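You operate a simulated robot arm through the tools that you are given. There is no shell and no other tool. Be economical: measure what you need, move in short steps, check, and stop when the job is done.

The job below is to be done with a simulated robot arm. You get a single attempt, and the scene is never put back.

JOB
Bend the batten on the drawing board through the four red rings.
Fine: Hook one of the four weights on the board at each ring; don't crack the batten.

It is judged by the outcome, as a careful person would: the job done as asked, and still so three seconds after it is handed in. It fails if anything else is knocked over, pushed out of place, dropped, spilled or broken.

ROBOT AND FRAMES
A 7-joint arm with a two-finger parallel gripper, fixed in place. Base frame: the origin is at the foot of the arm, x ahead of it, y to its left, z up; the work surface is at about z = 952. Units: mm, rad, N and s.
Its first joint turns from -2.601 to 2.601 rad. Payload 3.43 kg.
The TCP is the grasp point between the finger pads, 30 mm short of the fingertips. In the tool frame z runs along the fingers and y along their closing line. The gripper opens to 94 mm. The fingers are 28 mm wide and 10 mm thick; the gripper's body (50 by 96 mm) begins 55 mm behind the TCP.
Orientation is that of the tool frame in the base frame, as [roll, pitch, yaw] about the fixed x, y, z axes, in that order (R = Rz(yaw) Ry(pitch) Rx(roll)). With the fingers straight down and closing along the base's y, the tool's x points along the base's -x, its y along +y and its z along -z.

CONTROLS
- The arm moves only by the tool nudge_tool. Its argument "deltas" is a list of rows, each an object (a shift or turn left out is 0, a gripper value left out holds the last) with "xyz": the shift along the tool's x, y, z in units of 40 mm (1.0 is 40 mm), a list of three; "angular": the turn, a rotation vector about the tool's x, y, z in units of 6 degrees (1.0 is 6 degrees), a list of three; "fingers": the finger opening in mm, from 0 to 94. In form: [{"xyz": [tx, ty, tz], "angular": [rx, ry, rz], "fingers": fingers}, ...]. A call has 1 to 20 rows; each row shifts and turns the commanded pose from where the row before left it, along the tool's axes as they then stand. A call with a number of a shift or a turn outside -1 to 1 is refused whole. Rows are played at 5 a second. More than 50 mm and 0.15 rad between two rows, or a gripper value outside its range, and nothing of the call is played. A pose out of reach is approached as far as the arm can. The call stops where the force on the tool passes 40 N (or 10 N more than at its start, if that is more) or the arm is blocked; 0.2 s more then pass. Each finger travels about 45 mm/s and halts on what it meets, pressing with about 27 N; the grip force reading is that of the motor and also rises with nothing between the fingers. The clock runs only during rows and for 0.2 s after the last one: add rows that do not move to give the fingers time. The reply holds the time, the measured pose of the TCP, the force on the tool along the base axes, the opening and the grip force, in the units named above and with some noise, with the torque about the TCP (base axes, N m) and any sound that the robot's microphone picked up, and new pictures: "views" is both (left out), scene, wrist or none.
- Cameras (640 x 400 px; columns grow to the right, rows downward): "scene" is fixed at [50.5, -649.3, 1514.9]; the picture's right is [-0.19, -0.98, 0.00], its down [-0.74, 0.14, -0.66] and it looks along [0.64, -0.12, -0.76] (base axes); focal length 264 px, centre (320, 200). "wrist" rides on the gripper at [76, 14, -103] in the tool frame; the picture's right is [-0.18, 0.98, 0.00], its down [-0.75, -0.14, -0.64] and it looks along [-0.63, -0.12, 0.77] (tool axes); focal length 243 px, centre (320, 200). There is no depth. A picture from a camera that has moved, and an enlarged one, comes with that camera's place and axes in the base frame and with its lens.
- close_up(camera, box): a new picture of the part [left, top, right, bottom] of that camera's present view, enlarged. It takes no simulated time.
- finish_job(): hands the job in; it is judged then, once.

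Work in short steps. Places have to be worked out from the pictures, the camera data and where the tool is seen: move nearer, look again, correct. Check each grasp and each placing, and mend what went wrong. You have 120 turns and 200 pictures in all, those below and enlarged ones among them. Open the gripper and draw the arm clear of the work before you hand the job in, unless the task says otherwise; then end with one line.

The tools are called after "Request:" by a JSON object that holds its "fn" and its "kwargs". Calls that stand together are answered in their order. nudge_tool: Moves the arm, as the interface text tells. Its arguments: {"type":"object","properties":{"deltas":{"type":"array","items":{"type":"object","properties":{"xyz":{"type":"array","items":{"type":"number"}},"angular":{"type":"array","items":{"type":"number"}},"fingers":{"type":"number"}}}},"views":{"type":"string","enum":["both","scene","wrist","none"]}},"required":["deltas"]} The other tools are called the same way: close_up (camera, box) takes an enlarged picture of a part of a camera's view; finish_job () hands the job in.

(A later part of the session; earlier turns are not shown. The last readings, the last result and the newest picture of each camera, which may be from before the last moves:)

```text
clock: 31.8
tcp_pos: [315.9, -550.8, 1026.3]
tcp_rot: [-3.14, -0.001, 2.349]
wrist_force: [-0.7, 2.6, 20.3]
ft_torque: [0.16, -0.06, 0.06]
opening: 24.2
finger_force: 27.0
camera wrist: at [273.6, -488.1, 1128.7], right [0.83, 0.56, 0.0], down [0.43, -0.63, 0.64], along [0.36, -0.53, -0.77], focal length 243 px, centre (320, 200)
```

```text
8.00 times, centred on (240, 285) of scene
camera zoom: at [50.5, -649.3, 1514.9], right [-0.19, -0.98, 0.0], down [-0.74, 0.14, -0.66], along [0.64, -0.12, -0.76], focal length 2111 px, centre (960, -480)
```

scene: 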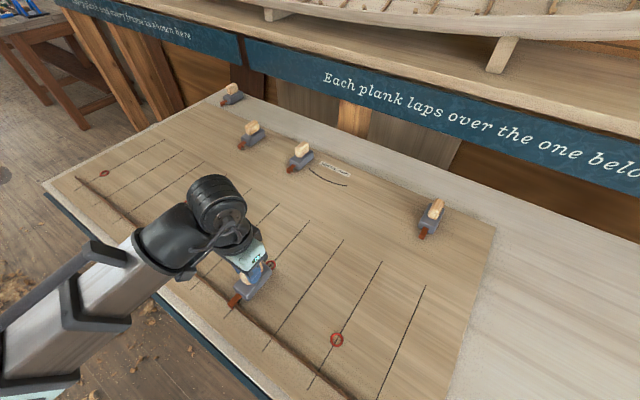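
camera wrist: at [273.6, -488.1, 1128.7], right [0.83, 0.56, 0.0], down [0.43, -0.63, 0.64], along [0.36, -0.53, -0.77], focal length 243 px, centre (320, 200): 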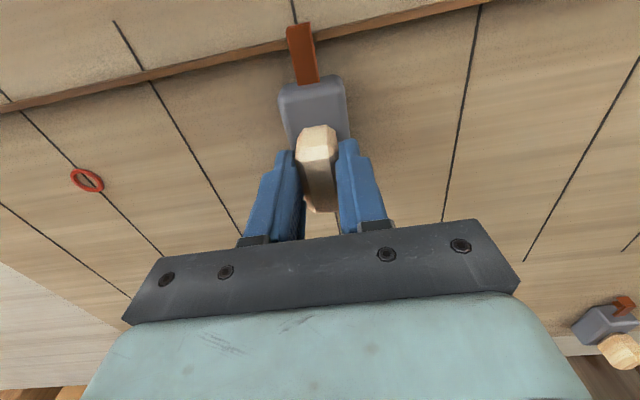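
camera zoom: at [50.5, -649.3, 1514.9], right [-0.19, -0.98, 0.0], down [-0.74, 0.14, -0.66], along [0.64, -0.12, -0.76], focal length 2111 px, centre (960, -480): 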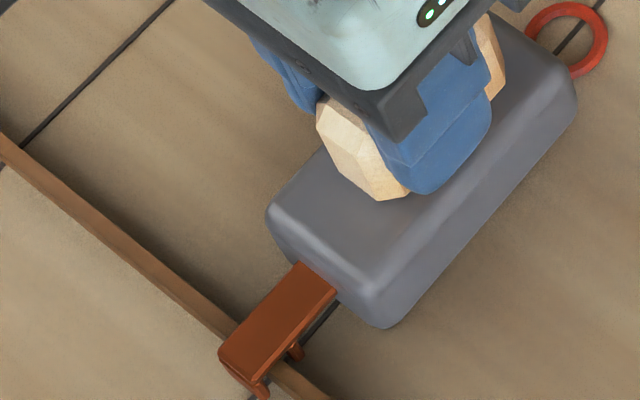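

The weight sits flat (torque near zero) with the prongs either side of the batten. Now lift 2 mm to unload and drag it and the batten slowly outward toward ring 2, partway first.

Request:
{"fn": "nudge_tool", "kwargs": {"deltas": [{"xyz": [0, 0, -0.05]}, {"xyz": [-0.1, 0, 0]}, {"xyz": [-0.15, 0, 0]}, {"xyz": [-0.2, 0, 0]}, {"xyz": [-0.2, 0, 0]}, {"xyz": [-0.2, 0, 0]}, {"xyz": [-0.2, 0, 0]}, {"xyz": [-0.2, 0, 0]}, {"xyz": [-0.15, 0, 0]}, {}]}}

Request:
{"fn": "close_up", "kwargs": {"camera": "scene", "box": [200, 230, 296, 290]}}

```text
clock: 34.0
tcp_pos: [354.6, -591.6, 1025.9]
tcp_rot: [-3.14, 0.0, 2.349]
wrist_force: [-0.9, 1.9, 1.2]
ft_torque: [-0.08, -0.14, 0.01]
opening: 23.7
finger_force: 26.9
camera wrist: at [312.3, -528.6, 1128.8], right [0.83, 0.56, 0.0], down [0.43, -0.64, 0.64], along [0.36, -0.53, -0.77], focal length 243 px, centre (320, 200)
```

scene: 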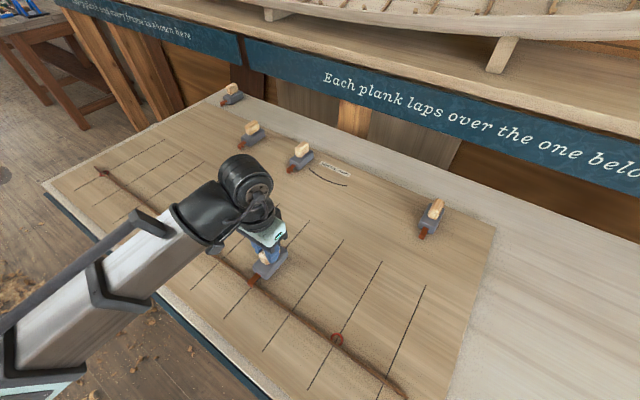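
wrist: 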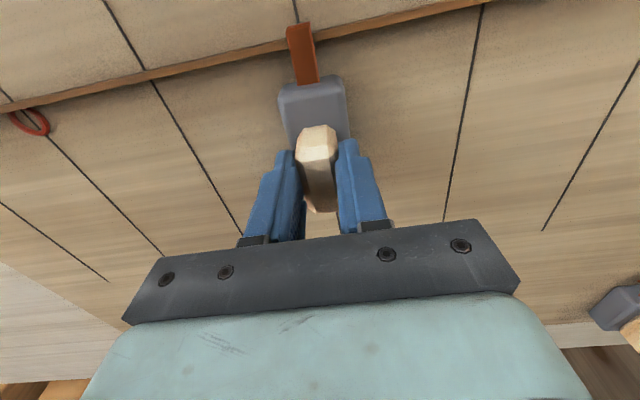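

```text
6.67 times, centred on (248, 260) of scene
camera zoom: at [50.5, -649.3, 1514.9], right [-0.19, -0.98, 0.0], down [-0.74, 0.14, -0.66], along [0.64, -0.12, -0.76], focal length 1759 px, centre (800, -200)
```

zoom: 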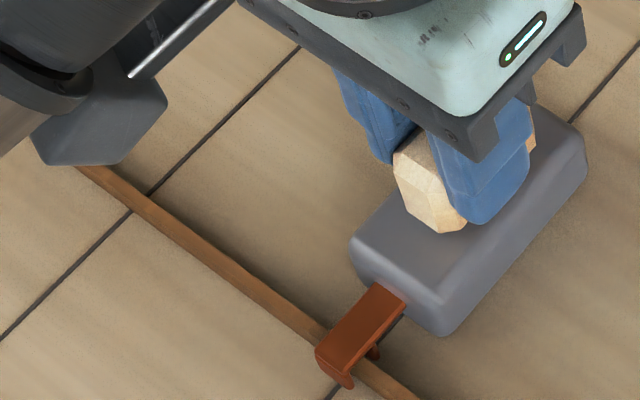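

The whole batten follows the hook, straight. Continue to ring 2.

Request:
{"fn": "nudge_tool", "kwargs": {"deltas": [{"xyz": [-0.1, 0, 0]}, {"xyz": [-0.2, 0, 0]}, {"xyz": [-0.2, 0, 0]}, {"xyz": [-0.2, 0, 0]}, {"xyz": [-0.2, 0, 0]}, {"xyz": [-0.2, 0, 0]}, {"xyz": [-0.15, 0, 0]}, {"xyz": [-0.1, 0, 0]}, {}]}}

Request:
{"fn": "close_up", "kwargs": {"camera": "wrist", "box": [240, 0, 400, 100]}}

Request:
{"fn": "close_up", "kwargs": {"camera": "scene", "box": [220, 230, 316, 290]}}

```text
clock: 36.0
tcp_pos: [392.6, -630.5, 1027.8]
tcp_rot: [-3.14, -0.001, 2.349]
wrist_force: [-0.1, 0.6, -6.1]
ft_torque: [0.0, 0.03, 0.02]
opening: 24.0
finger_force: 27.2
camera wrist: at [349.6, -567.8, 1130.4], right [0.83, 0.56, 0.0], down [0.43, -0.64, 0.64], along [0.36, -0.53, -0.77], focal length 243 px, centre (320, 200)
```

scene: 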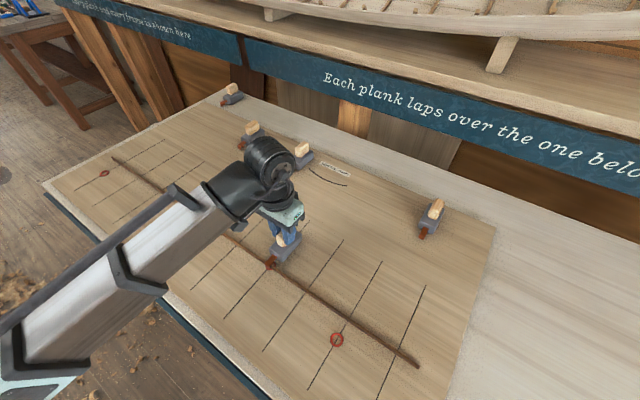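
wrist: 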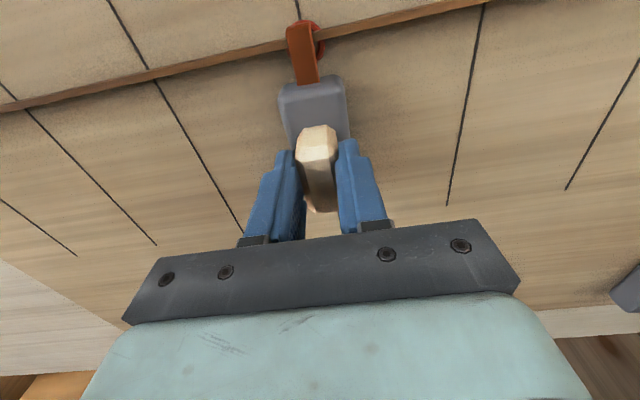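

```text
4.00 times, centred on (320, 50) of wrist
camera zoom: at [349.6, -567.8, 1130.4], right [0.83, 0.56, 0.0], down [0.43, -0.64, 0.64], along [0.36, -0.53, -0.77], focal length 970 px, centre (320, 800)
```

zoom: 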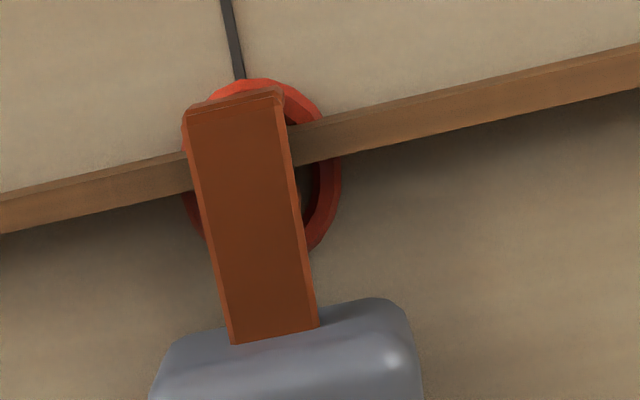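

```text
6.67 times, centred on (268, 260) of scene
camera zoom: at [50.5, -649.3, 1514.9], right [-0.19, -0.98, 0.0], down [-0.74, 0.14, -0.66], along [0.64, -0.12, -0.76], focal length 1759 px, centre (667, -200)
```

zoom: 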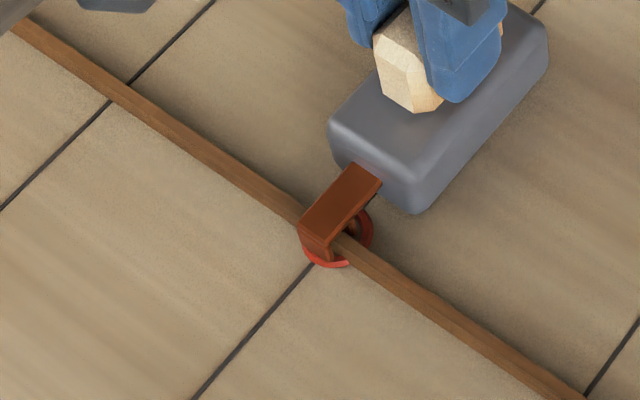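

The batten crosses ring 2 within ~1 mm of centre. Trim +1.2 mm out and +3 mm along, set down and release.

Request:
{"fn": "nudge_tool", "kwargs": {"deltas": [{"xyz": [-0.03, 0.08, 0]}, {"xyz": [0, 0, 0.03]}, {"xyz": [0, 0, 0.02]}, {}], "views": "none"}}

Request:
{"fn": "nudge_tool", "kwargs": {"deltas": [{"fingers": 60}, {"fingers": 60}, {"fingers": 60}, {"fingers": 60}, {"xyz": [0, 0, -0.3]}, {"xyz": [0, 0, -0.5]}, {"xyz": [0, 0, -0.6]}, {"xyz": [0, 0, -0.4]}, {}], "views": "both"}}

Request:
{"fn": "close_up", "kwargs": {"camera": "wrist", "box": [240, 0, 400, 100]}}

```text
clock: 37.0
tcp_pos: [394.8, -630.0, 1025.9]
tcp_rot: [-3.14, 0.001, 2.349]
wrist_force: [0.6, 2.1, 15.2]
ft_torque: [0.34, 0.12, -0.01]
opening: 23.8
finger_force: 27.2
```

```text
clock: 39.0
tcp_pos: [394.7, -629.7, 1097.2]
tcp_rot: [3.141, -0.003, 2.349]
wrist_force: [0.1, 0.9, 0.1]
ft_torque: [-0.01, 0.01, -0.01]
opening: 60.0
finger_force: 0.1
camera wrist: at [352.5, -565.4, 1199.3], right [0.83, 0.56, 0.0], down [0.43, -0.64, 0.64], along [0.36, -0.53, -0.77], focal length 243 px, centre (320, 200)
```

scene: 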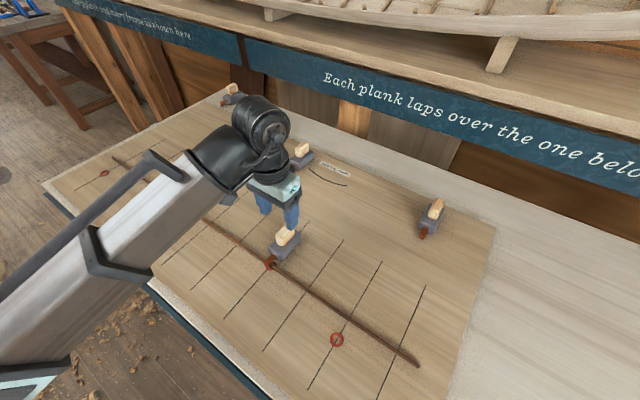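
wrist: 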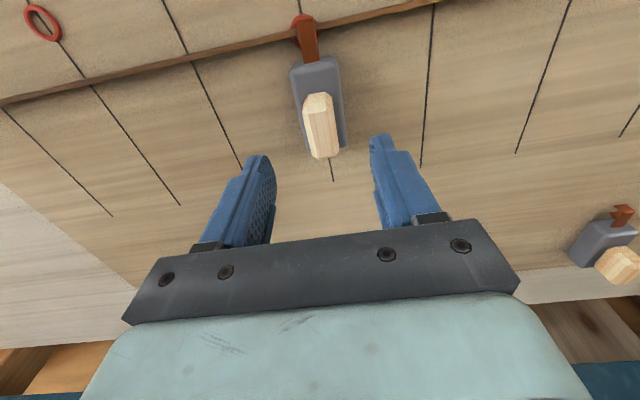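

```text
4.00 times, centred on (320, 50) of wrist
camera zoom: at [352.5, -565.4, 1199.3], right [0.83, 0.56, 0.0], down [0.43, -0.64, 0.64], along [0.36, -0.53, -0.77], focal length 970 px, centre (320, 800)
```

zoom: 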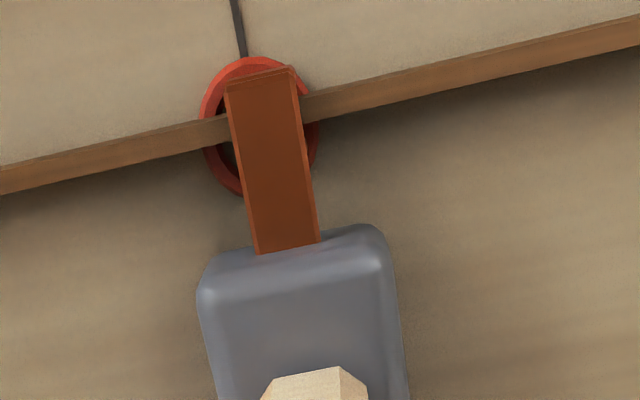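

Ring 2 is done cleanly. Next: second weight (t≈0, n≈990); I'll move above it vertically to see whether it can be reached without tilting.

Request:
{"fn": "nudge_tool", "kwargs": {"deltas": [{"xyz": [-0.3, 0.2, 0], "fingers": 70}, {"xyz": [-0.6, 0.4, 0]}, {"xyz": [-0.7, 0.45, 0]}, {"xyz": [-0.7, 0.45, 0]}, {"xyz": [-0.7, 0.45, 0]}, {"xyz": [-0.7, 0.45, 0]}, {"xyz": [-0.7, 0.45, 0]}, {"xyz": [-0.7, 0.45, 0]}, {"xyz": [-0.6, 0.45, 0]}, {"xyz": [-0.4, 0.3, 0]}, {"xyz": [-0.2, 0.1, 0]}, {}]}}

Request:
{"fn": "close_up", "kwargs": {"camera": "wrist", "box": [220, 50, 420, 175]}}

```text
clock: 41.6
tcp_pos: [691.9, -691.0, 1094.7]
tcp_rot: [-3.139, 0.0, 2.348]
wrist_force: [-0.5, 0.8, 0.4]
ft_torque: [0.01, -0.01, -0.02]
opening: 70.1
finger_force: 0.0
camera wrist: at [648.7, -627.5, 1198.0], right [0.83, 0.56, 0.0], down [0.43, -0.64, 0.64], along [0.36, -0.53, -0.77], focal length 243 px, centre (320, 200)
```

scene: 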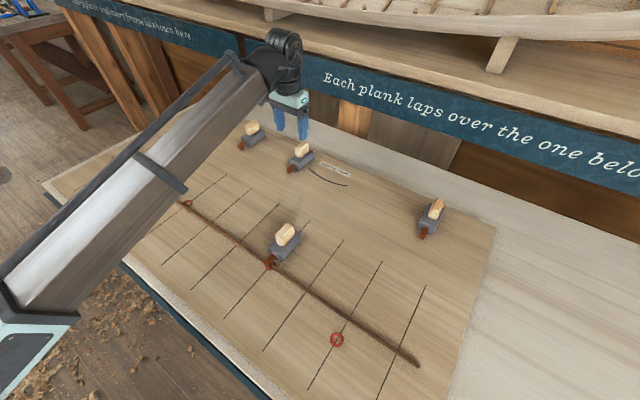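
wrist: 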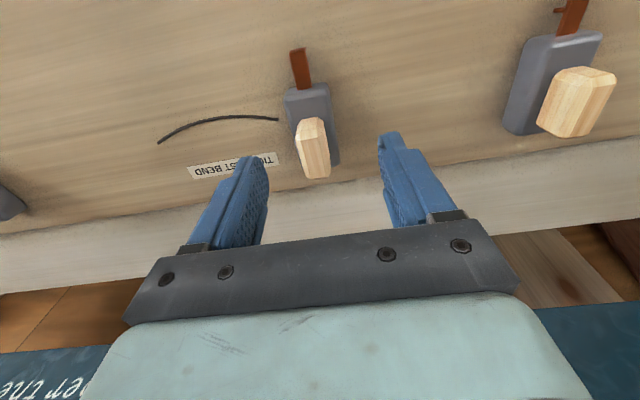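

```text
3.20 times, centred on (320, 112) of wrist
camera zoom: at [648.7, -627.5, 1198.0], right [0.83, 0.56, 0.0], down [0.43, -0.64, 0.64], along [0.36, -0.53, -0.77], focal length 776 px, centre (320, 480)
```

zoom: 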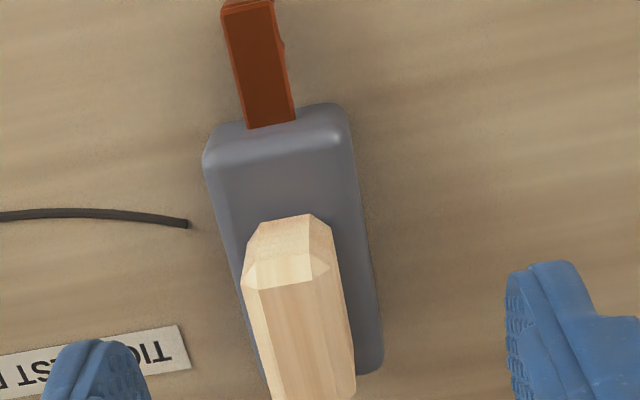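

Handle is at t≈-7, n 976–1016. Shift there and descend to z≈1026, then check whether the arm reaches it vertically.

Request:
{"fn": "nudge_tool", "kwargs": {"deltas": [{"xyz": [-0.12, -0.19, 0]}, {"xyz": [-0.13, 0, 0.3]}, {"xyz": [0, 0, 0.4]}, {"xyz": [0, 0, 0.4]}, {"xyz": [0, 0, 0.4]}, {"xyz": [0, 0, 0.22]}, {}], "views": "wrist"}}

```text
clock: 43.2
tcp_pos: [693.1, -704.3, 1028.3]
tcp_rot: [-3.14, 0.001, 2.35]
wrist_force: [-0.3, -0.7, 0.7]
ft_torque: [-0.04, -0.03, 0.0]
opening: 70.0
finger_force: 0.1
camera wrist: at [650.6, -641.4, 1130.4], right [0.83, 0.56, 0.0], down [0.43, -0.64, 0.64], along [0.36, -0.53, -0.77], focal length 243 px, centre (320, 200)
```

wrist: 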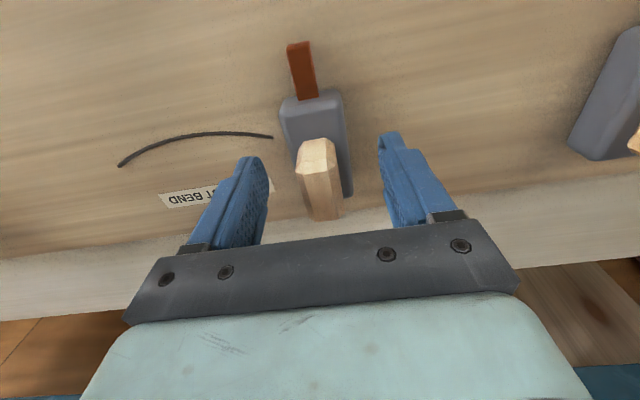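

It reaches vertically. Push 8 mm further to centre on the handle, drop 2 mm, and close.

Request:
{"fn": "nudge_tool", "kwargs": {"deltas": [{"xyz": [-0.1, 0.02, 0]}, {"xyz": [-0.1, 0, 0.05]}, {}, {"fingers": 10}, {"fingers": 10}, {"fingers": 10}, {"fingers": 10}, {"fingers": 10}, {"fingers": 10}], "views": "none"}}

Request:
{"fn": "nudge_tool", "kwargs": {"deltas": [{"xyz": [0, 0, -0.15]}, {"xyz": [0, 0, -0.3]}, {"xyz": [0, 0, -0.3]}, {"xyz": [0, 0, -0.3]}, {}], "views": "wrist"}}

Request:
{"fn": "close_up", "kwargs": {"camera": "wrist", "box": [240, 0, 400, 100]}}

```text
clock: 45.2
tcp_pos: [699.0, -711.5, 1026.1]
tcp_rot: [-3.139, 0.0, 2.348]
wrist_force: [-2.9, -2.1, 1.7]
ft_torque: [-0.02, 0.08, 0.0]
opening: 23.7
finger_force: 27.0
```

```text
clock: 46.4
tcp_pos: [699.2, -709.2, 1067.0]
tcp_rot: [3.141, -0.003, 2.349]
wrist_force: [0.1, -0.5, -7.8]
ft_torque: [0.01, 0.01, 0.01]
opening: 23.8
finger_force: 26.7
camera wrist: at [657.4, -645.6, 1170.1], right [0.83, 0.56, 0.0], down [0.43, -0.64, 0.64], along [0.36, -0.53, -0.77], focal length 243 px, centre (320, 200)
```

wrist: 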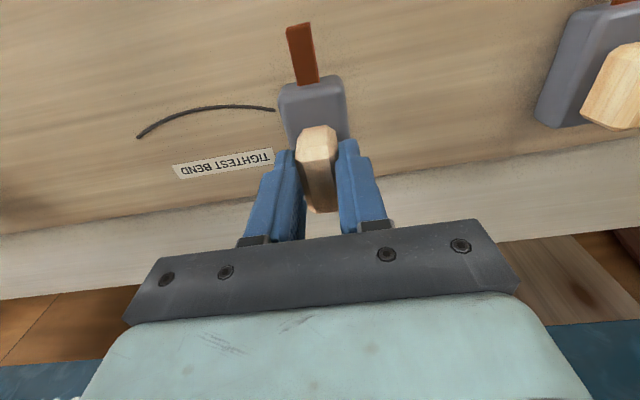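

```text
4.00 times, centred on (320, 50) of wrist
camera zoom: at [657.4, -645.6, 1170.1], right [0.83, 0.56, 0.0], down [0.43, -0.64, 0.64], along [0.36, -0.53, -0.77], focal length 970 px, centre (320, 800)
```

zoom: 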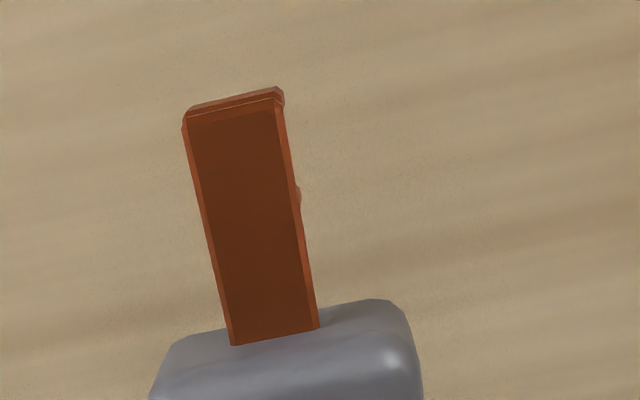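

Same grip geometry as before. Carry it to ring 1's station (t≈145), stopping just beyond the batten.

Request:
{"fn": "nudge_tool", "kwargs": {"deltas": [{"xyz": [0.25, 0.15, 0]}, {"xyz": [0.5, 0.3, 0]}, {"xyz": [0.6, 0.35, 0]}, {"xyz": [0.6, 0.35, 0]}, {"xyz": [0.6, 0.35, 0]}, {"xyz": [0.6, 0.35, 0]}, {"xyz": [0.6, 0.35, 0]}, {"xyz": [0.6, 0.35, 0]}, {"xyz": [0.6, 0.35, 0]}, {"xyz": [0.6, 0.35, 0]}, {"xyz": [0.5, 0.3, 0]}, {"xyz": [0.3, 0.2, 0]}, {"xyz": [0.3, 0.05, 0]}, {}]}}

Request:
{"fn": "close_up", "kwargs": {"camera": "wrist", "box": [240, 0, 400, 100]}}

```text
clock: 49.4
tcp_pos: [619.9, -413.9, 1068.0]
tcp_rot: [-3.14, 0.001, 2.349]
wrist_force: [-0.5, 0.0, -7.1]
ft_torque: [-0.01, 0.04, 0.01]
opening: 23.8
finger_force: 27.0
camera wrist: at [578.1, -350.2, 1170.1], right [0.83, 0.56, 0.0], down [0.43, -0.64, 0.64], along [0.36, -0.53, -0.77], focal length 243 px, centre (320, 200)
```

scene: 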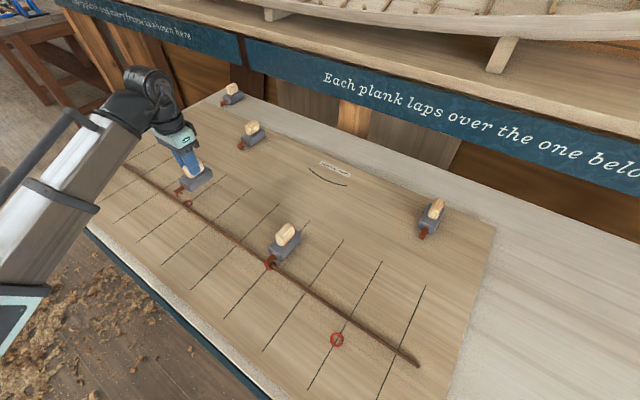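
wrist: 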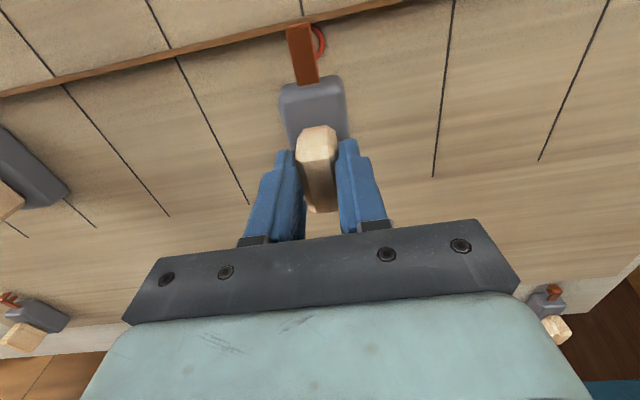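

```text
4.00 times, centred on (320, 50) of wrist
camera zoom: at [578.1, -350.2, 1170.1], right [0.83, 0.56, 0.0], down [0.43, -0.64, 0.64], along [0.36, -0.53, -0.77], focal length 970 px, centre (320, 800)
```

zoom: 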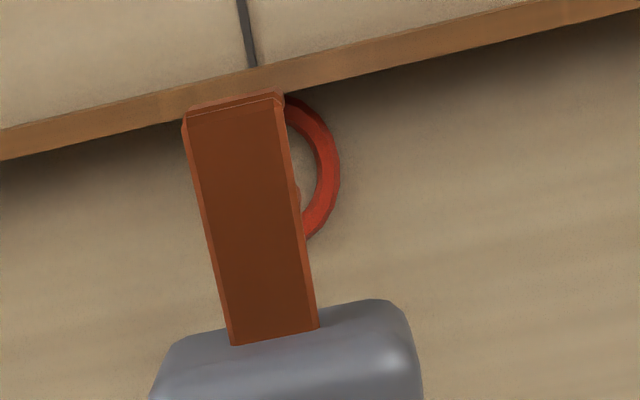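

Batten centre here is n≈667 and ring 1 at n≈680, t≈148. Shift the slot over the batten, lower partway, then check.

Request:
{"fn": "nudge_tool", "kwargs": {"deltas": [{"xyz": [0.17, 0.03, 0]}, {"xyz": [0, 0, 0.25]}, {"xyz": [0, 0, 0.25]}, {"xyz": [0, 0, 0.17]}, {}], "views": "none"}}

Request:
{"fn": "close_up", "kwargs": {"camera": "wrist", "box": [240, 0, 400, 100]}}

```text
clock: 50.6
tcp_pos: [616.4, -406.7, 1040.6]
tcp_rot: [-3.14, -0.001, 2.351]
wrist_force: [0.4, -0.7, -6.2]
ft_torque: [0.01, 0.01, -0.03]
opening: 23.9
finger_force: 26.6
```

```text
4.00 times, centred on (320, 50) of wrist
camera zoom: at [574.1, -344.2, 1143.0], right [0.83, 0.56, 0.0], down [0.43, -0.64, 0.64], along [0.36, -0.53, -0.77], focal length 970 px, centre (320, 800)
```

zoom: 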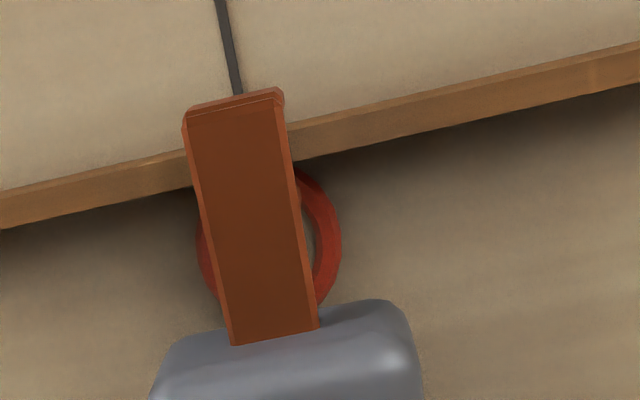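

Aligned within ~1 mm. Lower to the board.

Request:
{"fn": "nudge_tool", "kwargs": {"deltas": [{"xyz": [0, 0, 0.1]}, {"xyz": [0, 0, 0.1]}, {"xyz": [0, 0, 0.1]}, {"xyz": [0, 0, 0.05]}, {}]}}

Request:
{"fn": "close_up", "kwargs": {"camera": "scene", "box": [140, 170, 236, 230]}}

```text
clock: 51.8
tcp_pos: [616.1, -407.6, 1028.5]
tcp_rot: [-3.139, -0.001, 2.348]
wrist_force: [0.2, 0.5, -7.4]
ft_torque: [0.01, 0.01, -0.01]
opening: 23.8
finger_force: 27.2
camera wrist: at [573.9, -345.0, 1130.2], right [0.83, 0.56, 0.0], down [0.43, -0.64, 0.64], along [0.36, -0.53, -0.77], focal length 243 px, centre (320, 200)
```

scene: 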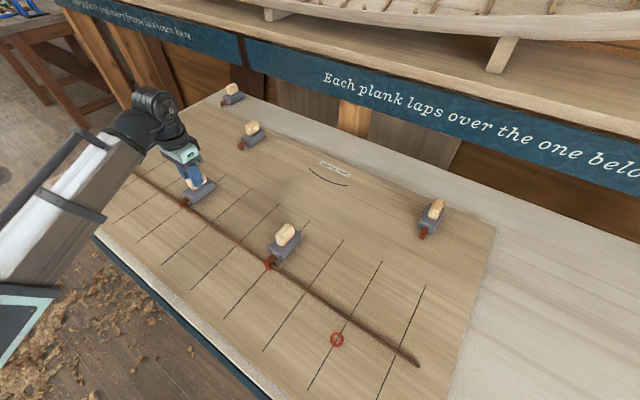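
wrist: 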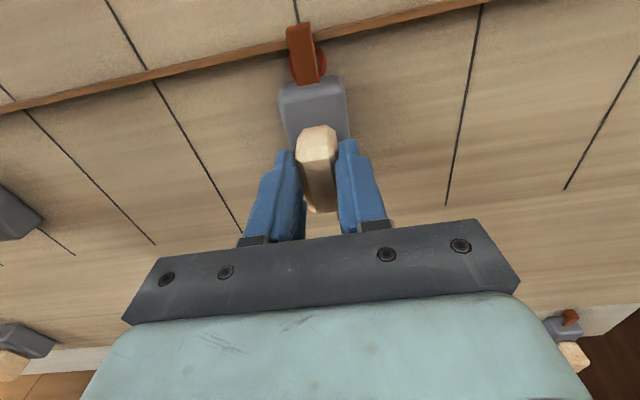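

```text
6.67 times, centred on (188, 200) of scene
camera zoom: at [50.5, -649.3, 1514.9], right [-0.19, -0.98, 0.0], down [-0.74, 0.14, -0.66], along [0.64, -0.12, -0.76], focal length 1759 px, centre (1200, 200)
```

zoom: 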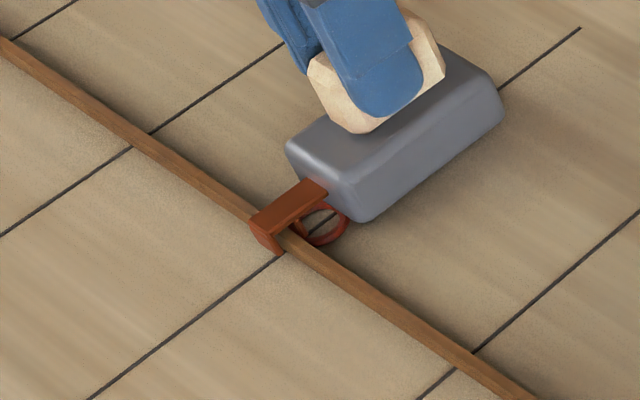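

Fork straddles the batten with the weight hovering ~2 mm. Drag outward ~14 mm toward the ring and check.

Request:
{"fn": "nudge_tool", "kwargs": {"deltas": [{"xyz": [-0.1, 0, 0]}, {"xyz": [-0.15, 0, 0]}, {"xyz": [-0.1, 0, 0]}, {}], "views": "none"}}

Request:
{"fn": "close_up", "kwargs": {"camera": "wrist", "box": [240, 0, 400, 100]}}

```text
clock: 52.8
tcp_pos: [627.6, -417.8, 1026.9]
tcp_rot: [3.142, 0.0, 2.351]
wrist_force: [-0.4, -0.7, -7.8]
ft_torque: [-0.02, 0.0, 0.01]
opening: 23.6
finger_force: 26.7
```

```text
4.00 times, centred on (320, 50) of wrist
camera zoom: at [584.3, -354.2, 1129.4], right [0.83, 0.56, 0.0], down [0.43, -0.64, 0.64], along [0.36, -0.53, -0.77], focal length 970 px, centre (320, 800)
```

zoom: 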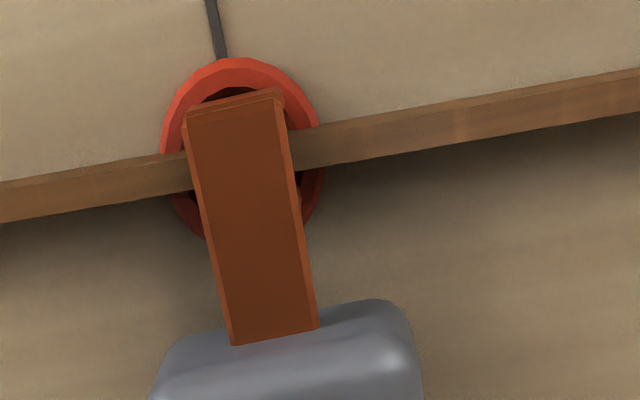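

The batten lies across ring 1's centre within ~1 mm. Set down and release.

Request:
{"fn": "nudge_tool", "kwargs": {"deltas": [{"xyz": [0, 0, 0.03]}, {}, {"fingers": 60}, {"fingers": 60}, {"fingers": 60}, {"fingers": 60}, {"xyz": [0, 0, -0.3]}, {"xyz": [0, 0, -0.5]}, {"xyz": [0, 0, -0.6]}, {"xyz": [0, 0, -0.4]}, {}], "views": "both"}}

Request:
{"fn": "close_up", "kwargs": {"camera": "wrist", "box": [240, 0, 400, 100]}}

```text
clock: 55.2
tcp_pos: [627.9, -416.3, 1097.3]
tcp_rot: [-3.14, 0.001, 2.351]
wrist_force: [0.7, 0.0, 0.4]
ft_torque: [-0.04, 0.03, 0.0]
opening: 60.0
finger_force: 0.0
camera wrist: at [584.8, -353.5, 1200.4], right [0.83, 0.56, 0.0], down [0.43, -0.64, 0.64], along [0.36, -0.53, -0.77], focal length 243 px, centre (320, 200)
```

scene: 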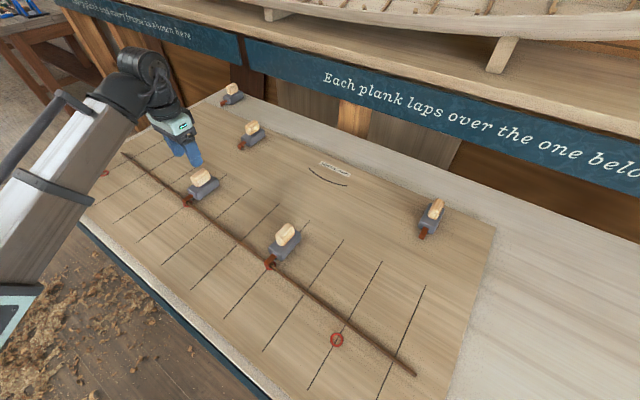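
wrist: 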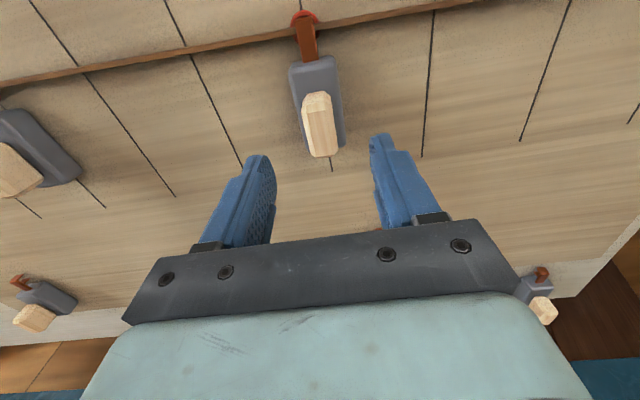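

```text
4.00 times, centred on (320, 50) of wrist
camera zoom: at [584.8, -353.5, 1200.4], right [0.83, 0.56, 0.0], down [0.43, -0.64, 0.64], along [0.36, -0.53, -0.77], focal length 970 px, centre (320, 800)
```

zoom: 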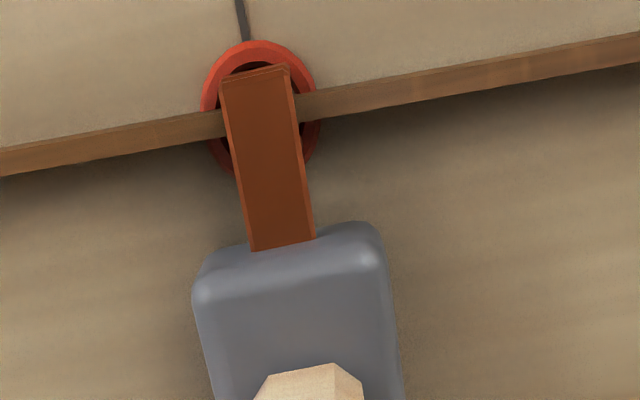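

Ring 1 done. Next the left weight A (t≈198, n≈990): move above it.

Request:
{"fn": "nudge_tool", "kwargs": {"deltas": [{"xyz": [-0.3, 0.06, 0], "fingers": 70}, {"xyz": [-0.6, 0.12, 0]}, {"xyz": [-0.7, 0.15, 0]}, {"xyz": [-0.7, 0.15, 0]}, {"xyz": [-0.7, 0.15, 0]}, {"xyz": [-0.7, 0.15, 0]}, {"xyz": [-0.7, 0.15, 0]}, {"xyz": [-0.6, 0.12, 0]}, {"xyz": [-0.5, 0.1, 0]}, {"xyz": [-0.3, 0.07, 0]}, {}], "views": "wrist"}}

Request:
{"fn": "close_up", "kwargs": {"camera": "wrist", "box": [220, 50, 420, 175]}}

```text
clock: 57.6
tcp_pos: [822.4, -549.2, 1098.8]
tcp_rot: [-3.14, 0.0, 2.349]
wrist_force: [-0.9, -0.2, -1.1]
ft_torque: [-0.01, -0.02, 0.0]
opening: 70.3
finger_force: 0.0
camera wrist: at [780.4, -485.4, 1201.1], right [0.83, 0.56, 0.0], down [0.43, -0.64, 0.64], along [0.36, -0.53, -0.77], focal length 243 px, centre (320, 200)
```

wrist: 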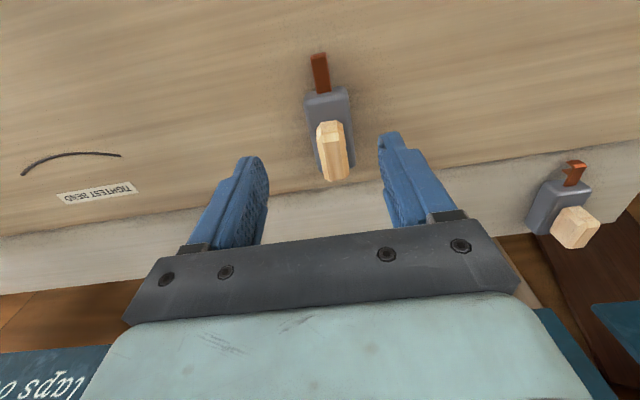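

```text
3.20 times, centred on (320, 112) of wrist
camera zoom: at [780.4, -485.4, 1201.1], right [0.83, 0.56, 0.0], down [0.43, -0.64, 0.64], along [0.36, -0.53, -0.77], focal length 776 px, centre (320, 480)
```

zoom: 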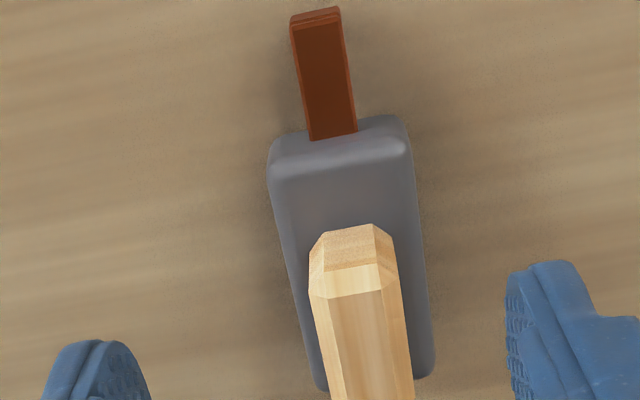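

Handle at t≈200, n 975–1015. Align, descend, and check reach.

Request:
{"fn": "nudge_tool", "kwargs": {"deltas": [{"xyz": [-0.3, 0.19, 0]}, {"xyz": [-0.32, 0, 0.2]}, {"xyz": [0, 0, 0.4]}, {"xyz": [0, 0, 0.4]}, {"xyz": [0, 0, 0.4]}, {"xyz": [0, 0, 0.32]}, {"xyz": [0, 0, 0.1]}, {}], "views": "wrist"}}

```text
clock: 59.4
tcp_pos: [847.1, -560.7, 1024.5]
tcp_rot: [-3.139, 0.002, 2.347]
wrist_force: [-0.3, -0.2, 0.1]
ft_torque: [0.0, 0.0, 0.02]
opening: 70.1
finger_force: 0.0
camera wrist: at [804.3, -497.4, 1127.3], right [0.83, 0.56, 0.0], down [0.43, -0.64, 0.64], along [0.36, -0.53, -0.77], focal length 243 px, centre (320, 200)
```

wrist: 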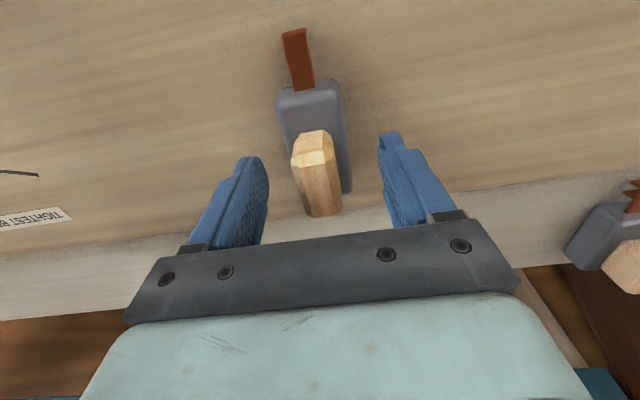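

Reached vertically. Small t correction, close, lift.

Request:
{"fn": "nudge_tool", "kwargs": {"deltas": [{"xyz": [-0.02, -0.06, -0.03]}, {"fingers": 10}, {"fingers": 10}, {"fingers": 10}, {"fingers": 10}, {"fingers": 10}, {"fingers": 10}], "views": "none"}}

Request:
{"fn": "nudge_tool", "kwargs": {"deltas": [{"xyz": [0, 0, -0.15]}, {"xyz": [0, 0, -0.3]}, {"xyz": [0, 0, -0.3]}, {"xyz": [0, 0, -0.3]}, {}], "views": "none"}}

Request:
{"fn": "close_up", "kwargs": {"camera": "wrist", "box": [240, 0, 400, 100]}}

```text
clock: 61.0
tcp_pos: [845.7, -563.0, 1026.3]
tcp_rot: [-3.139, 0.0, 2.348]
wrist_force: [-2.3, -1.6, 0.0]
ft_torque: [-0.02, -0.01, 0.0]
opening: 23.6
finger_force: 27.2
```

```text
clock: 62.2
tcp_pos: [846.4, -560.6, 1064.6]
tcp_rot: [-3.14, -0.003, 2.351]
wrist_force: [-0.5, 0.3, -7.4]
ft_torque: [0.03, 0.02, 0.02]
opening: 23.8
finger_force: 27.1
```

```text
4.00 times, centred on (320, 50) of wrist
camera zoom: at [804.1, -498.7, 1167.6], right [0.83, 0.56, 0.0], down [0.43, -0.64, 0.64], along [0.36, -0.53, -0.77], focal length 970 px, centre (320, 800)
```

zoom: 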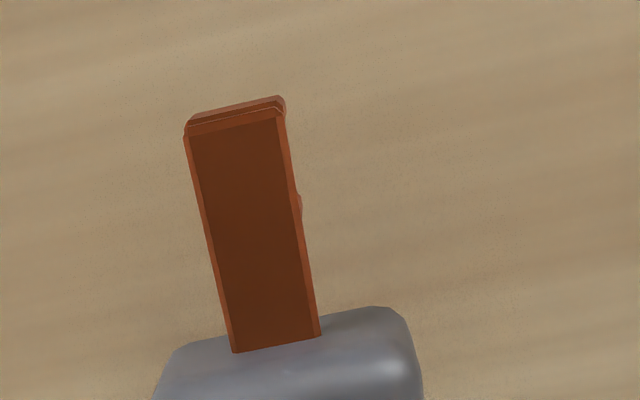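

Grip good (hook 1 mm nearer the TCP than before). Carry to ring 0's station at t≈455, just beyond the batten.

Request:
{"fn": "nudge_tool", "kwargs": {"deltas": [{"xyz": [0.2, 0.2, 0]}, {"xyz": [0.4, 0.4, 0]}, {"xyz": [0.5, 0.5, 0]}, {"xyz": [0.5, 0.55, 0]}, {"xyz": [0.5, 0.55, 0]}, {"xyz": [0.5, 0.55, 0]}, {"xyz": [0.5, 0.55, 0]}, {"xyz": [0.5, 0.55, 0]}, {"xyz": [0.5, 0.55, 0]}, {"xyz": [0.5, 0.55, 0]}, {"xyz": [0.5, 0.55, 0]}, {"xyz": [0.4, 0.5, 0]}, {"xyz": [0.3, 0.3, 0]}, {}]}}

Request:
{"fn": "close_up", "kwargs": {"camera": "wrist", "box": [240, 0, 400, 100]}}

```text
clock: 65.2
tcp_pos: [862.3, -220.3, 1067.8]
tcp_rot: [-3.14, -0.003, 2.349]
wrist_force: [0.2, -0.3, -7.9]
ft_torque: [0.05, 0.03, -0.01]
opening: 23.8
finger_force: 26.8
camera wrist: at [820.0, -157.4, 1171.2], right [0.83, 0.56, 0.0], down [0.43, -0.64, 0.64], along [0.36, -0.53, -0.77], focal length 243 px, centre (320, 200)
```

scene: 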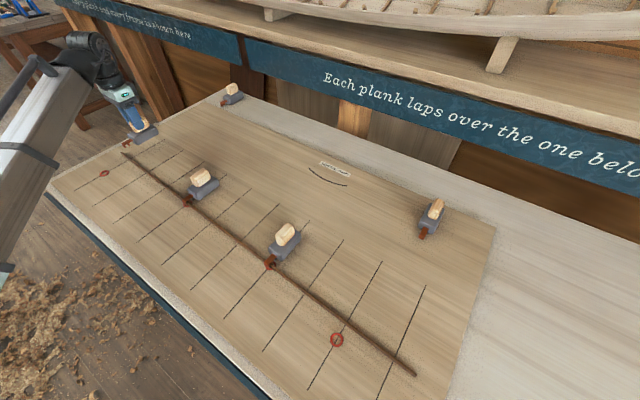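
wrist: 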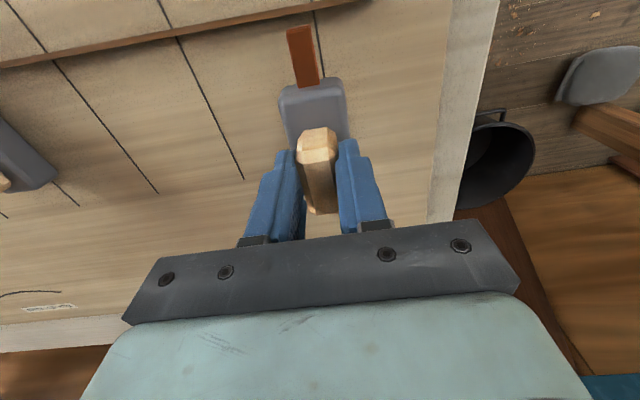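

```text
4.00 times, centred on (320, 50) of wrist
camera zoom: at [820.0, -157.4, 1171.2], right [0.83, 0.56, 0.0], down [0.43, -0.64, 0.64], along [0.36, -0.53, -0.77], focal length 970 px, centre (320, 800)
```

zoom: 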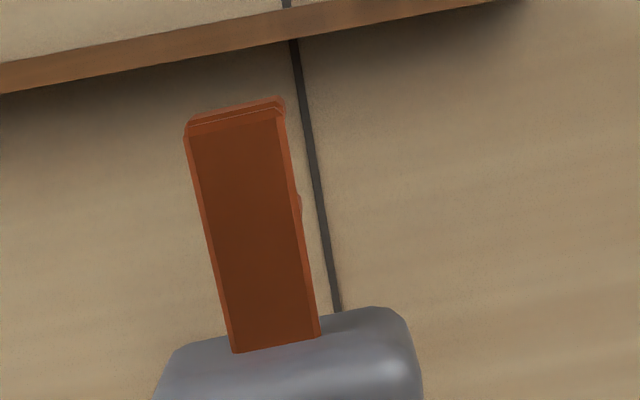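

Station of ring 0 is at t≈463 and the batten there at n≈695. Shift over it and lower partway.

Request:
{"fn": "nudge_tool", "kwargs": {"deltas": [{"xyz": [0.17, 0.1, 0]}, {"xyz": [0.17, 0.1, 0.2]}, {"xyz": [0, 0, 0.25]}, {"xyz": [0, 0, 0.22]}, {}], "views": "none"}}

Request:
{"fn": "close_up", "kwargs": {"camera": "wrist", "box": [240, 0, 400, 100]}}

```text
clock: 66.4
tcp_pos: [857.7, -206.5, 1041.6]
tcp_rot: [-3.141, 0.002, 2.35]
wrist_force: [-0.3, 1.2, -8.2]
ft_torque: [0.05, 0.03, -0.03]
opening: 23.6
finger_force: 26.5
```

```text
4.00 times, centred on (320, 50) of wrist
camera zoom: at [815.9, -142.7, 1143.8], right [0.83, 0.56, 0.0], down [0.43, -0.64, 0.64], along [0.36, -0.53, -0.77], focal length 970 px, centre (320, 800)
```

zoom: 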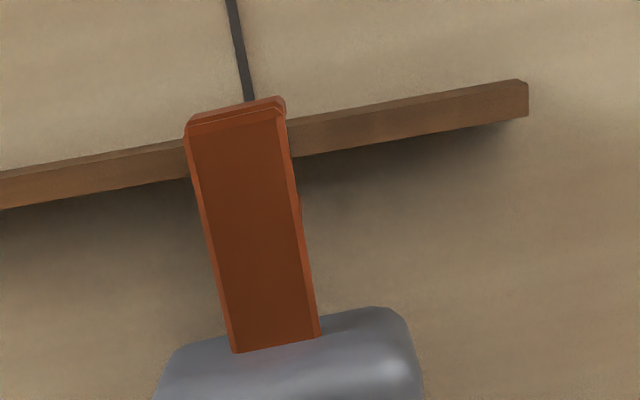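

Well aligned; tiny 1 mm shift and lower to hover 1–2 mm above the board.

Request:
{"fn": "nudge_tool", "kwargs": {"deltas": [{"xyz": [0.025, 0, 0]}, {"xyz": [0, 0, 0.1]}, {"xyz": [0, 0, 0.1]}, {"xyz": [0, 0, 0.1]}, {"xyz": [0, 0, 0.05]}, {}]}}

Request:
{"fn": "close_up", "kwargs": {"camera": "scene", "box": [70, 120, 166, 180]}}

Request:
{"fn": "close_up", "kwargs": {"camera": "wrist", "box": [240, 0, 400, 100]}}

```text
clock: 67.8
tcp_pos: [857.7, -204.4, 1027.8]
tcp_rot: [-3.14, -0.001, 2.35]
wrist_force: [-0.1, -0.2, -7.7]
ft_torque: [0.03, 0.01, -0.01]
opening: 23.6
finger_force: 26.8
camera wrist: at [815.5, -141.6, 1129.6], right [0.83, 0.56, 0.0], down [0.43, -0.64, 0.64], along [0.36, -0.53, -0.77], focal length 243 px, centre (320, 200)
```

scene: 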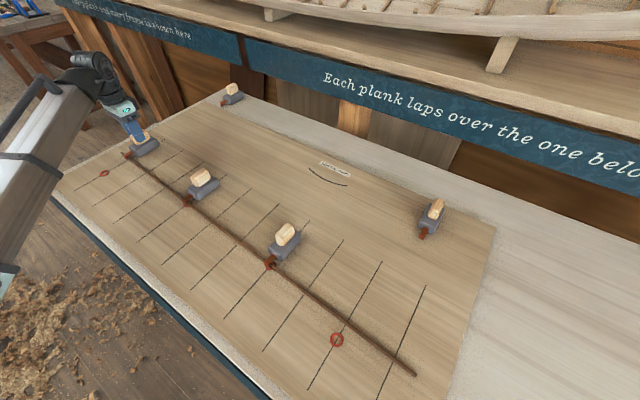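
wrist: 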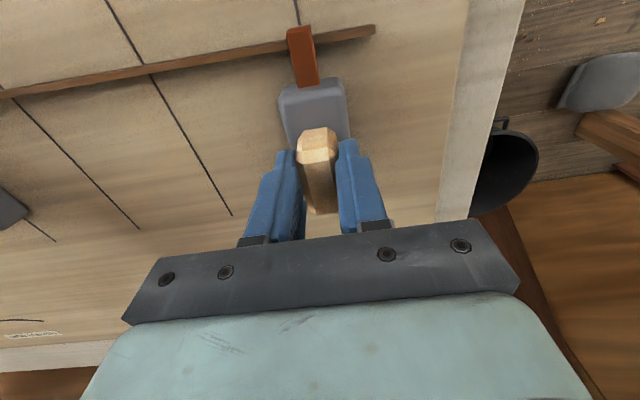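

```text
6.67 times, centred on (118, 150) of scene
camera zoom: at [50.5, -649.3, 1514.9], right [-0.19, -0.98, 0.0], down [-0.74, 0.14, -0.66], along [0.64, -0.12, -0.76], focal length 1759 px, centre (1667, 533)
```

zoom: 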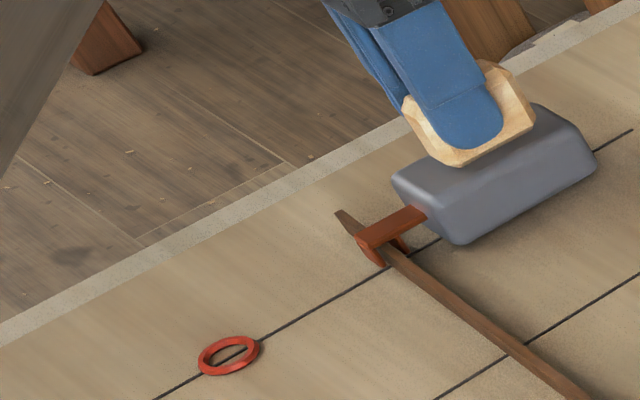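

```text
4.00 times, centred on (320, 50) of wrist
camera zoom: at [815.5, -141.6, 1129.6], right [0.83, 0.56, 0.0], down [0.43, -0.64, 0.64], along [0.36, -0.53, -0.77], focal length 970 px, centre (320, 800)
```

zoom: 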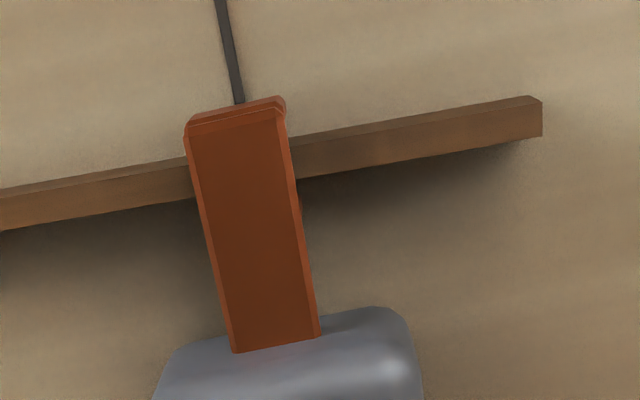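

Fork straddles the batten. Now pull toward the base slowly, rotating the weight gradually to follow the curve – first half.

Request:
{"fn": "nudge_tool", "kwargs": {"deltas": [{"xyz": [0.125, 0.03, 0], "angular": [0, 0, -0.13]}, {"xyz": [0.125, 0.03, 0], "angular": [0, 0, -0.13]}, {"xyz": [0.125, 0.03, 0], "angular": [0, 0, -0.13]}, {"xyz": [0.125, 0.03, 0], "angular": [0, 0, -0.13]}, {"xyz": [0.125, 0.03, 0], "angular": [0, 0, -0.13]}, {"xyz": [0.125, 0.03, 0], "angular": [0, 0, -0.13]}, {"xyz": [0.125, 0.03, 0], "angular": [0, 0, -0.13]}, {"xyz": [0.125, 0.03, 0], "angular": [0, 0, -0.13]}, {}]}}

Request:
{"fn": "close_up", "kwargs": {"camera": "wrist", "box": [240, 0, 400, 100]}}

Request:
{"fn": "close_up", "kwargs": {"camera": "scene", "box": [70, 120, 310, 270]}}

```text
clock: 69.8
tcp_pos: [835.4, -170.1, 1025.8]
tcp_rot: [-3.141, -0.003, 2.459]
wrist_force: [0.7, 0.2, -7.5]
ft_torque: [0.03, 0.01, 0.01]
opening: 23.9
finger_force: 26.8
camera wrist: at [785.6, -113.0, 1129.2], right [0.76, 0.65, 0.0], down [0.5, -0.58, 0.64], along [0.41, -0.49, -0.77], focal length 243 px, centre (320, 200)
```

scene: 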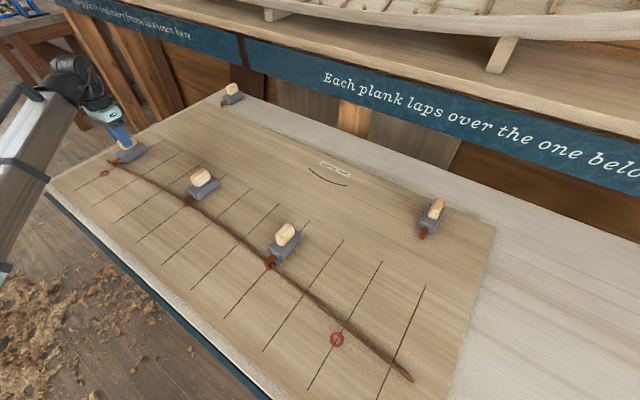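
wrist: 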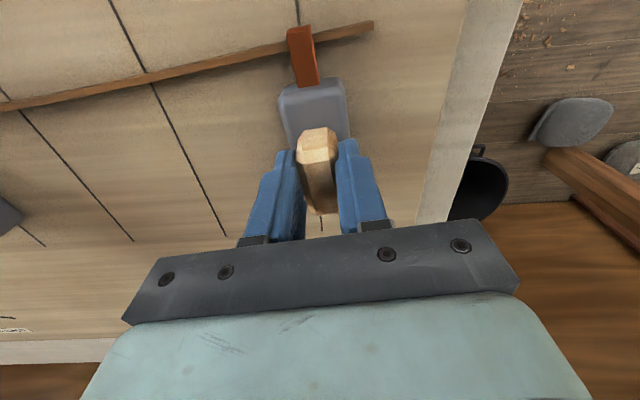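

```text
4.00 times, centred on (320, 50) of wrist
camera zoom: at [785.6, -113.0, 1129.2], right [0.76, 0.65, 0.0], down [0.5, -0.58, 0.64], along [0.41, -0.49, -0.77], focal length 970 px, centre (320, 800)
```

zoom: 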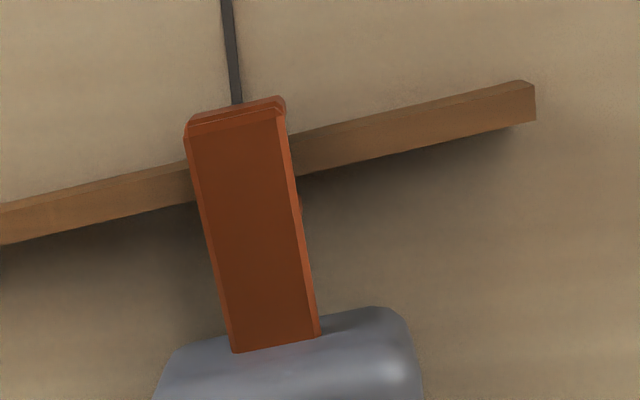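

```text
2.67 times, centred on (190, 195) of scene
camera zoom: at [50.5, -649.3, 1514.9], right [-0.19, -0.98, 0.0], down [-0.74, 0.14, -0.66], along [0.64, -0.12, -0.76], focal length 704 px, centre (667, 213)
```

zoom: 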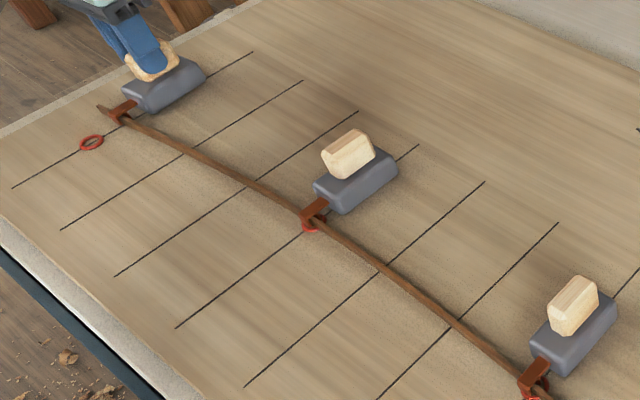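

Bending nicely with negligible force. Continue another 30 mm.

Request:
{"fn": "nudge_tool", "kwargs": {"deltas": [{"xyz": [0.125, 0.036, -0.02], "angular": [0, 0, -0.2]}, {"xyz": [0.125, 0.04, 0], "angular": [0, 0, -0.2]}, {"xyz": [0.125, 0.04, 0], "angular": [0, 0, -0.2]}, {"xyz": [0.125, 0.045, 0], "angular": [0, 0, -0.2]}, {"xyz": [0.125, 0.045, 0], "angular": [0, 0, -0.2]}, {"xyz": [0.125, 0.045, 0], "angular": [0, 0, -0.2]}, {}], "views": "none"}}

Request:
{"fn": "close_up", "kwargs": {"camera": "wrist", "box": [240, 0, 400, 100]}}

Request:
{"fn": "close_up", "kwargs": {"camera": "scene", "box": [70, 120, 310, 270]}}

```text
clock: 71.4
tcp_pos: [815.7, -144.7, 1027.4]
tcp_rot: [3.14, -0.001, 2.585]
wrist_force: [-0.1, -0.4, -7.9]
ft_torque: [0.02, 0.04, -0.04]
opening: 23.9
finger_force: 26.9
```

```text
4.00 times, centred on (320, 50) of wrist
camera zoom: at [759.5, -93.2, 1130.1], right [0.68, 0.74, 0.0], down [0.57, -0.52, 0.64], along [0.47, -0.43, -0.77], focal length 970 px, centre (320, 800)
```

zoom: 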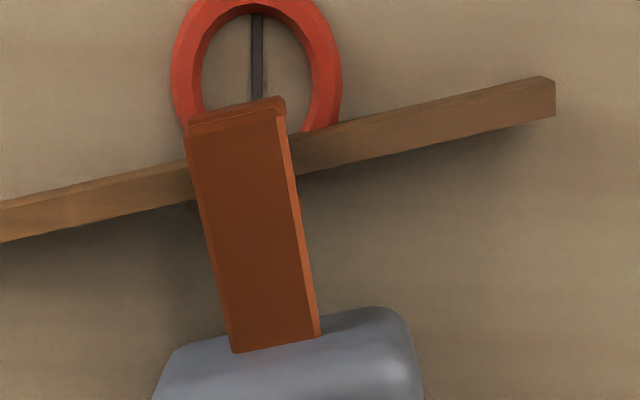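

```text
2.67 times, centred on (190, 195) of scene
camera zoom: at [50.5, -649.3, 1514.9], right [-0.19, -0.98, 0.0], down [-0.74, 0.14, -0.66], along [0.64, -0.12, -0.76], focal length 704 px, centre (667, 213)
```

zoom: 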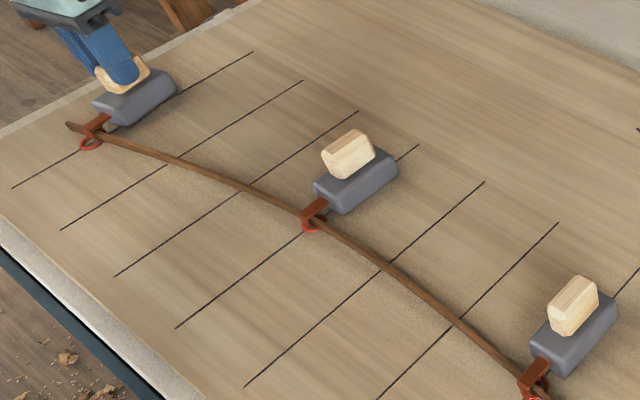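

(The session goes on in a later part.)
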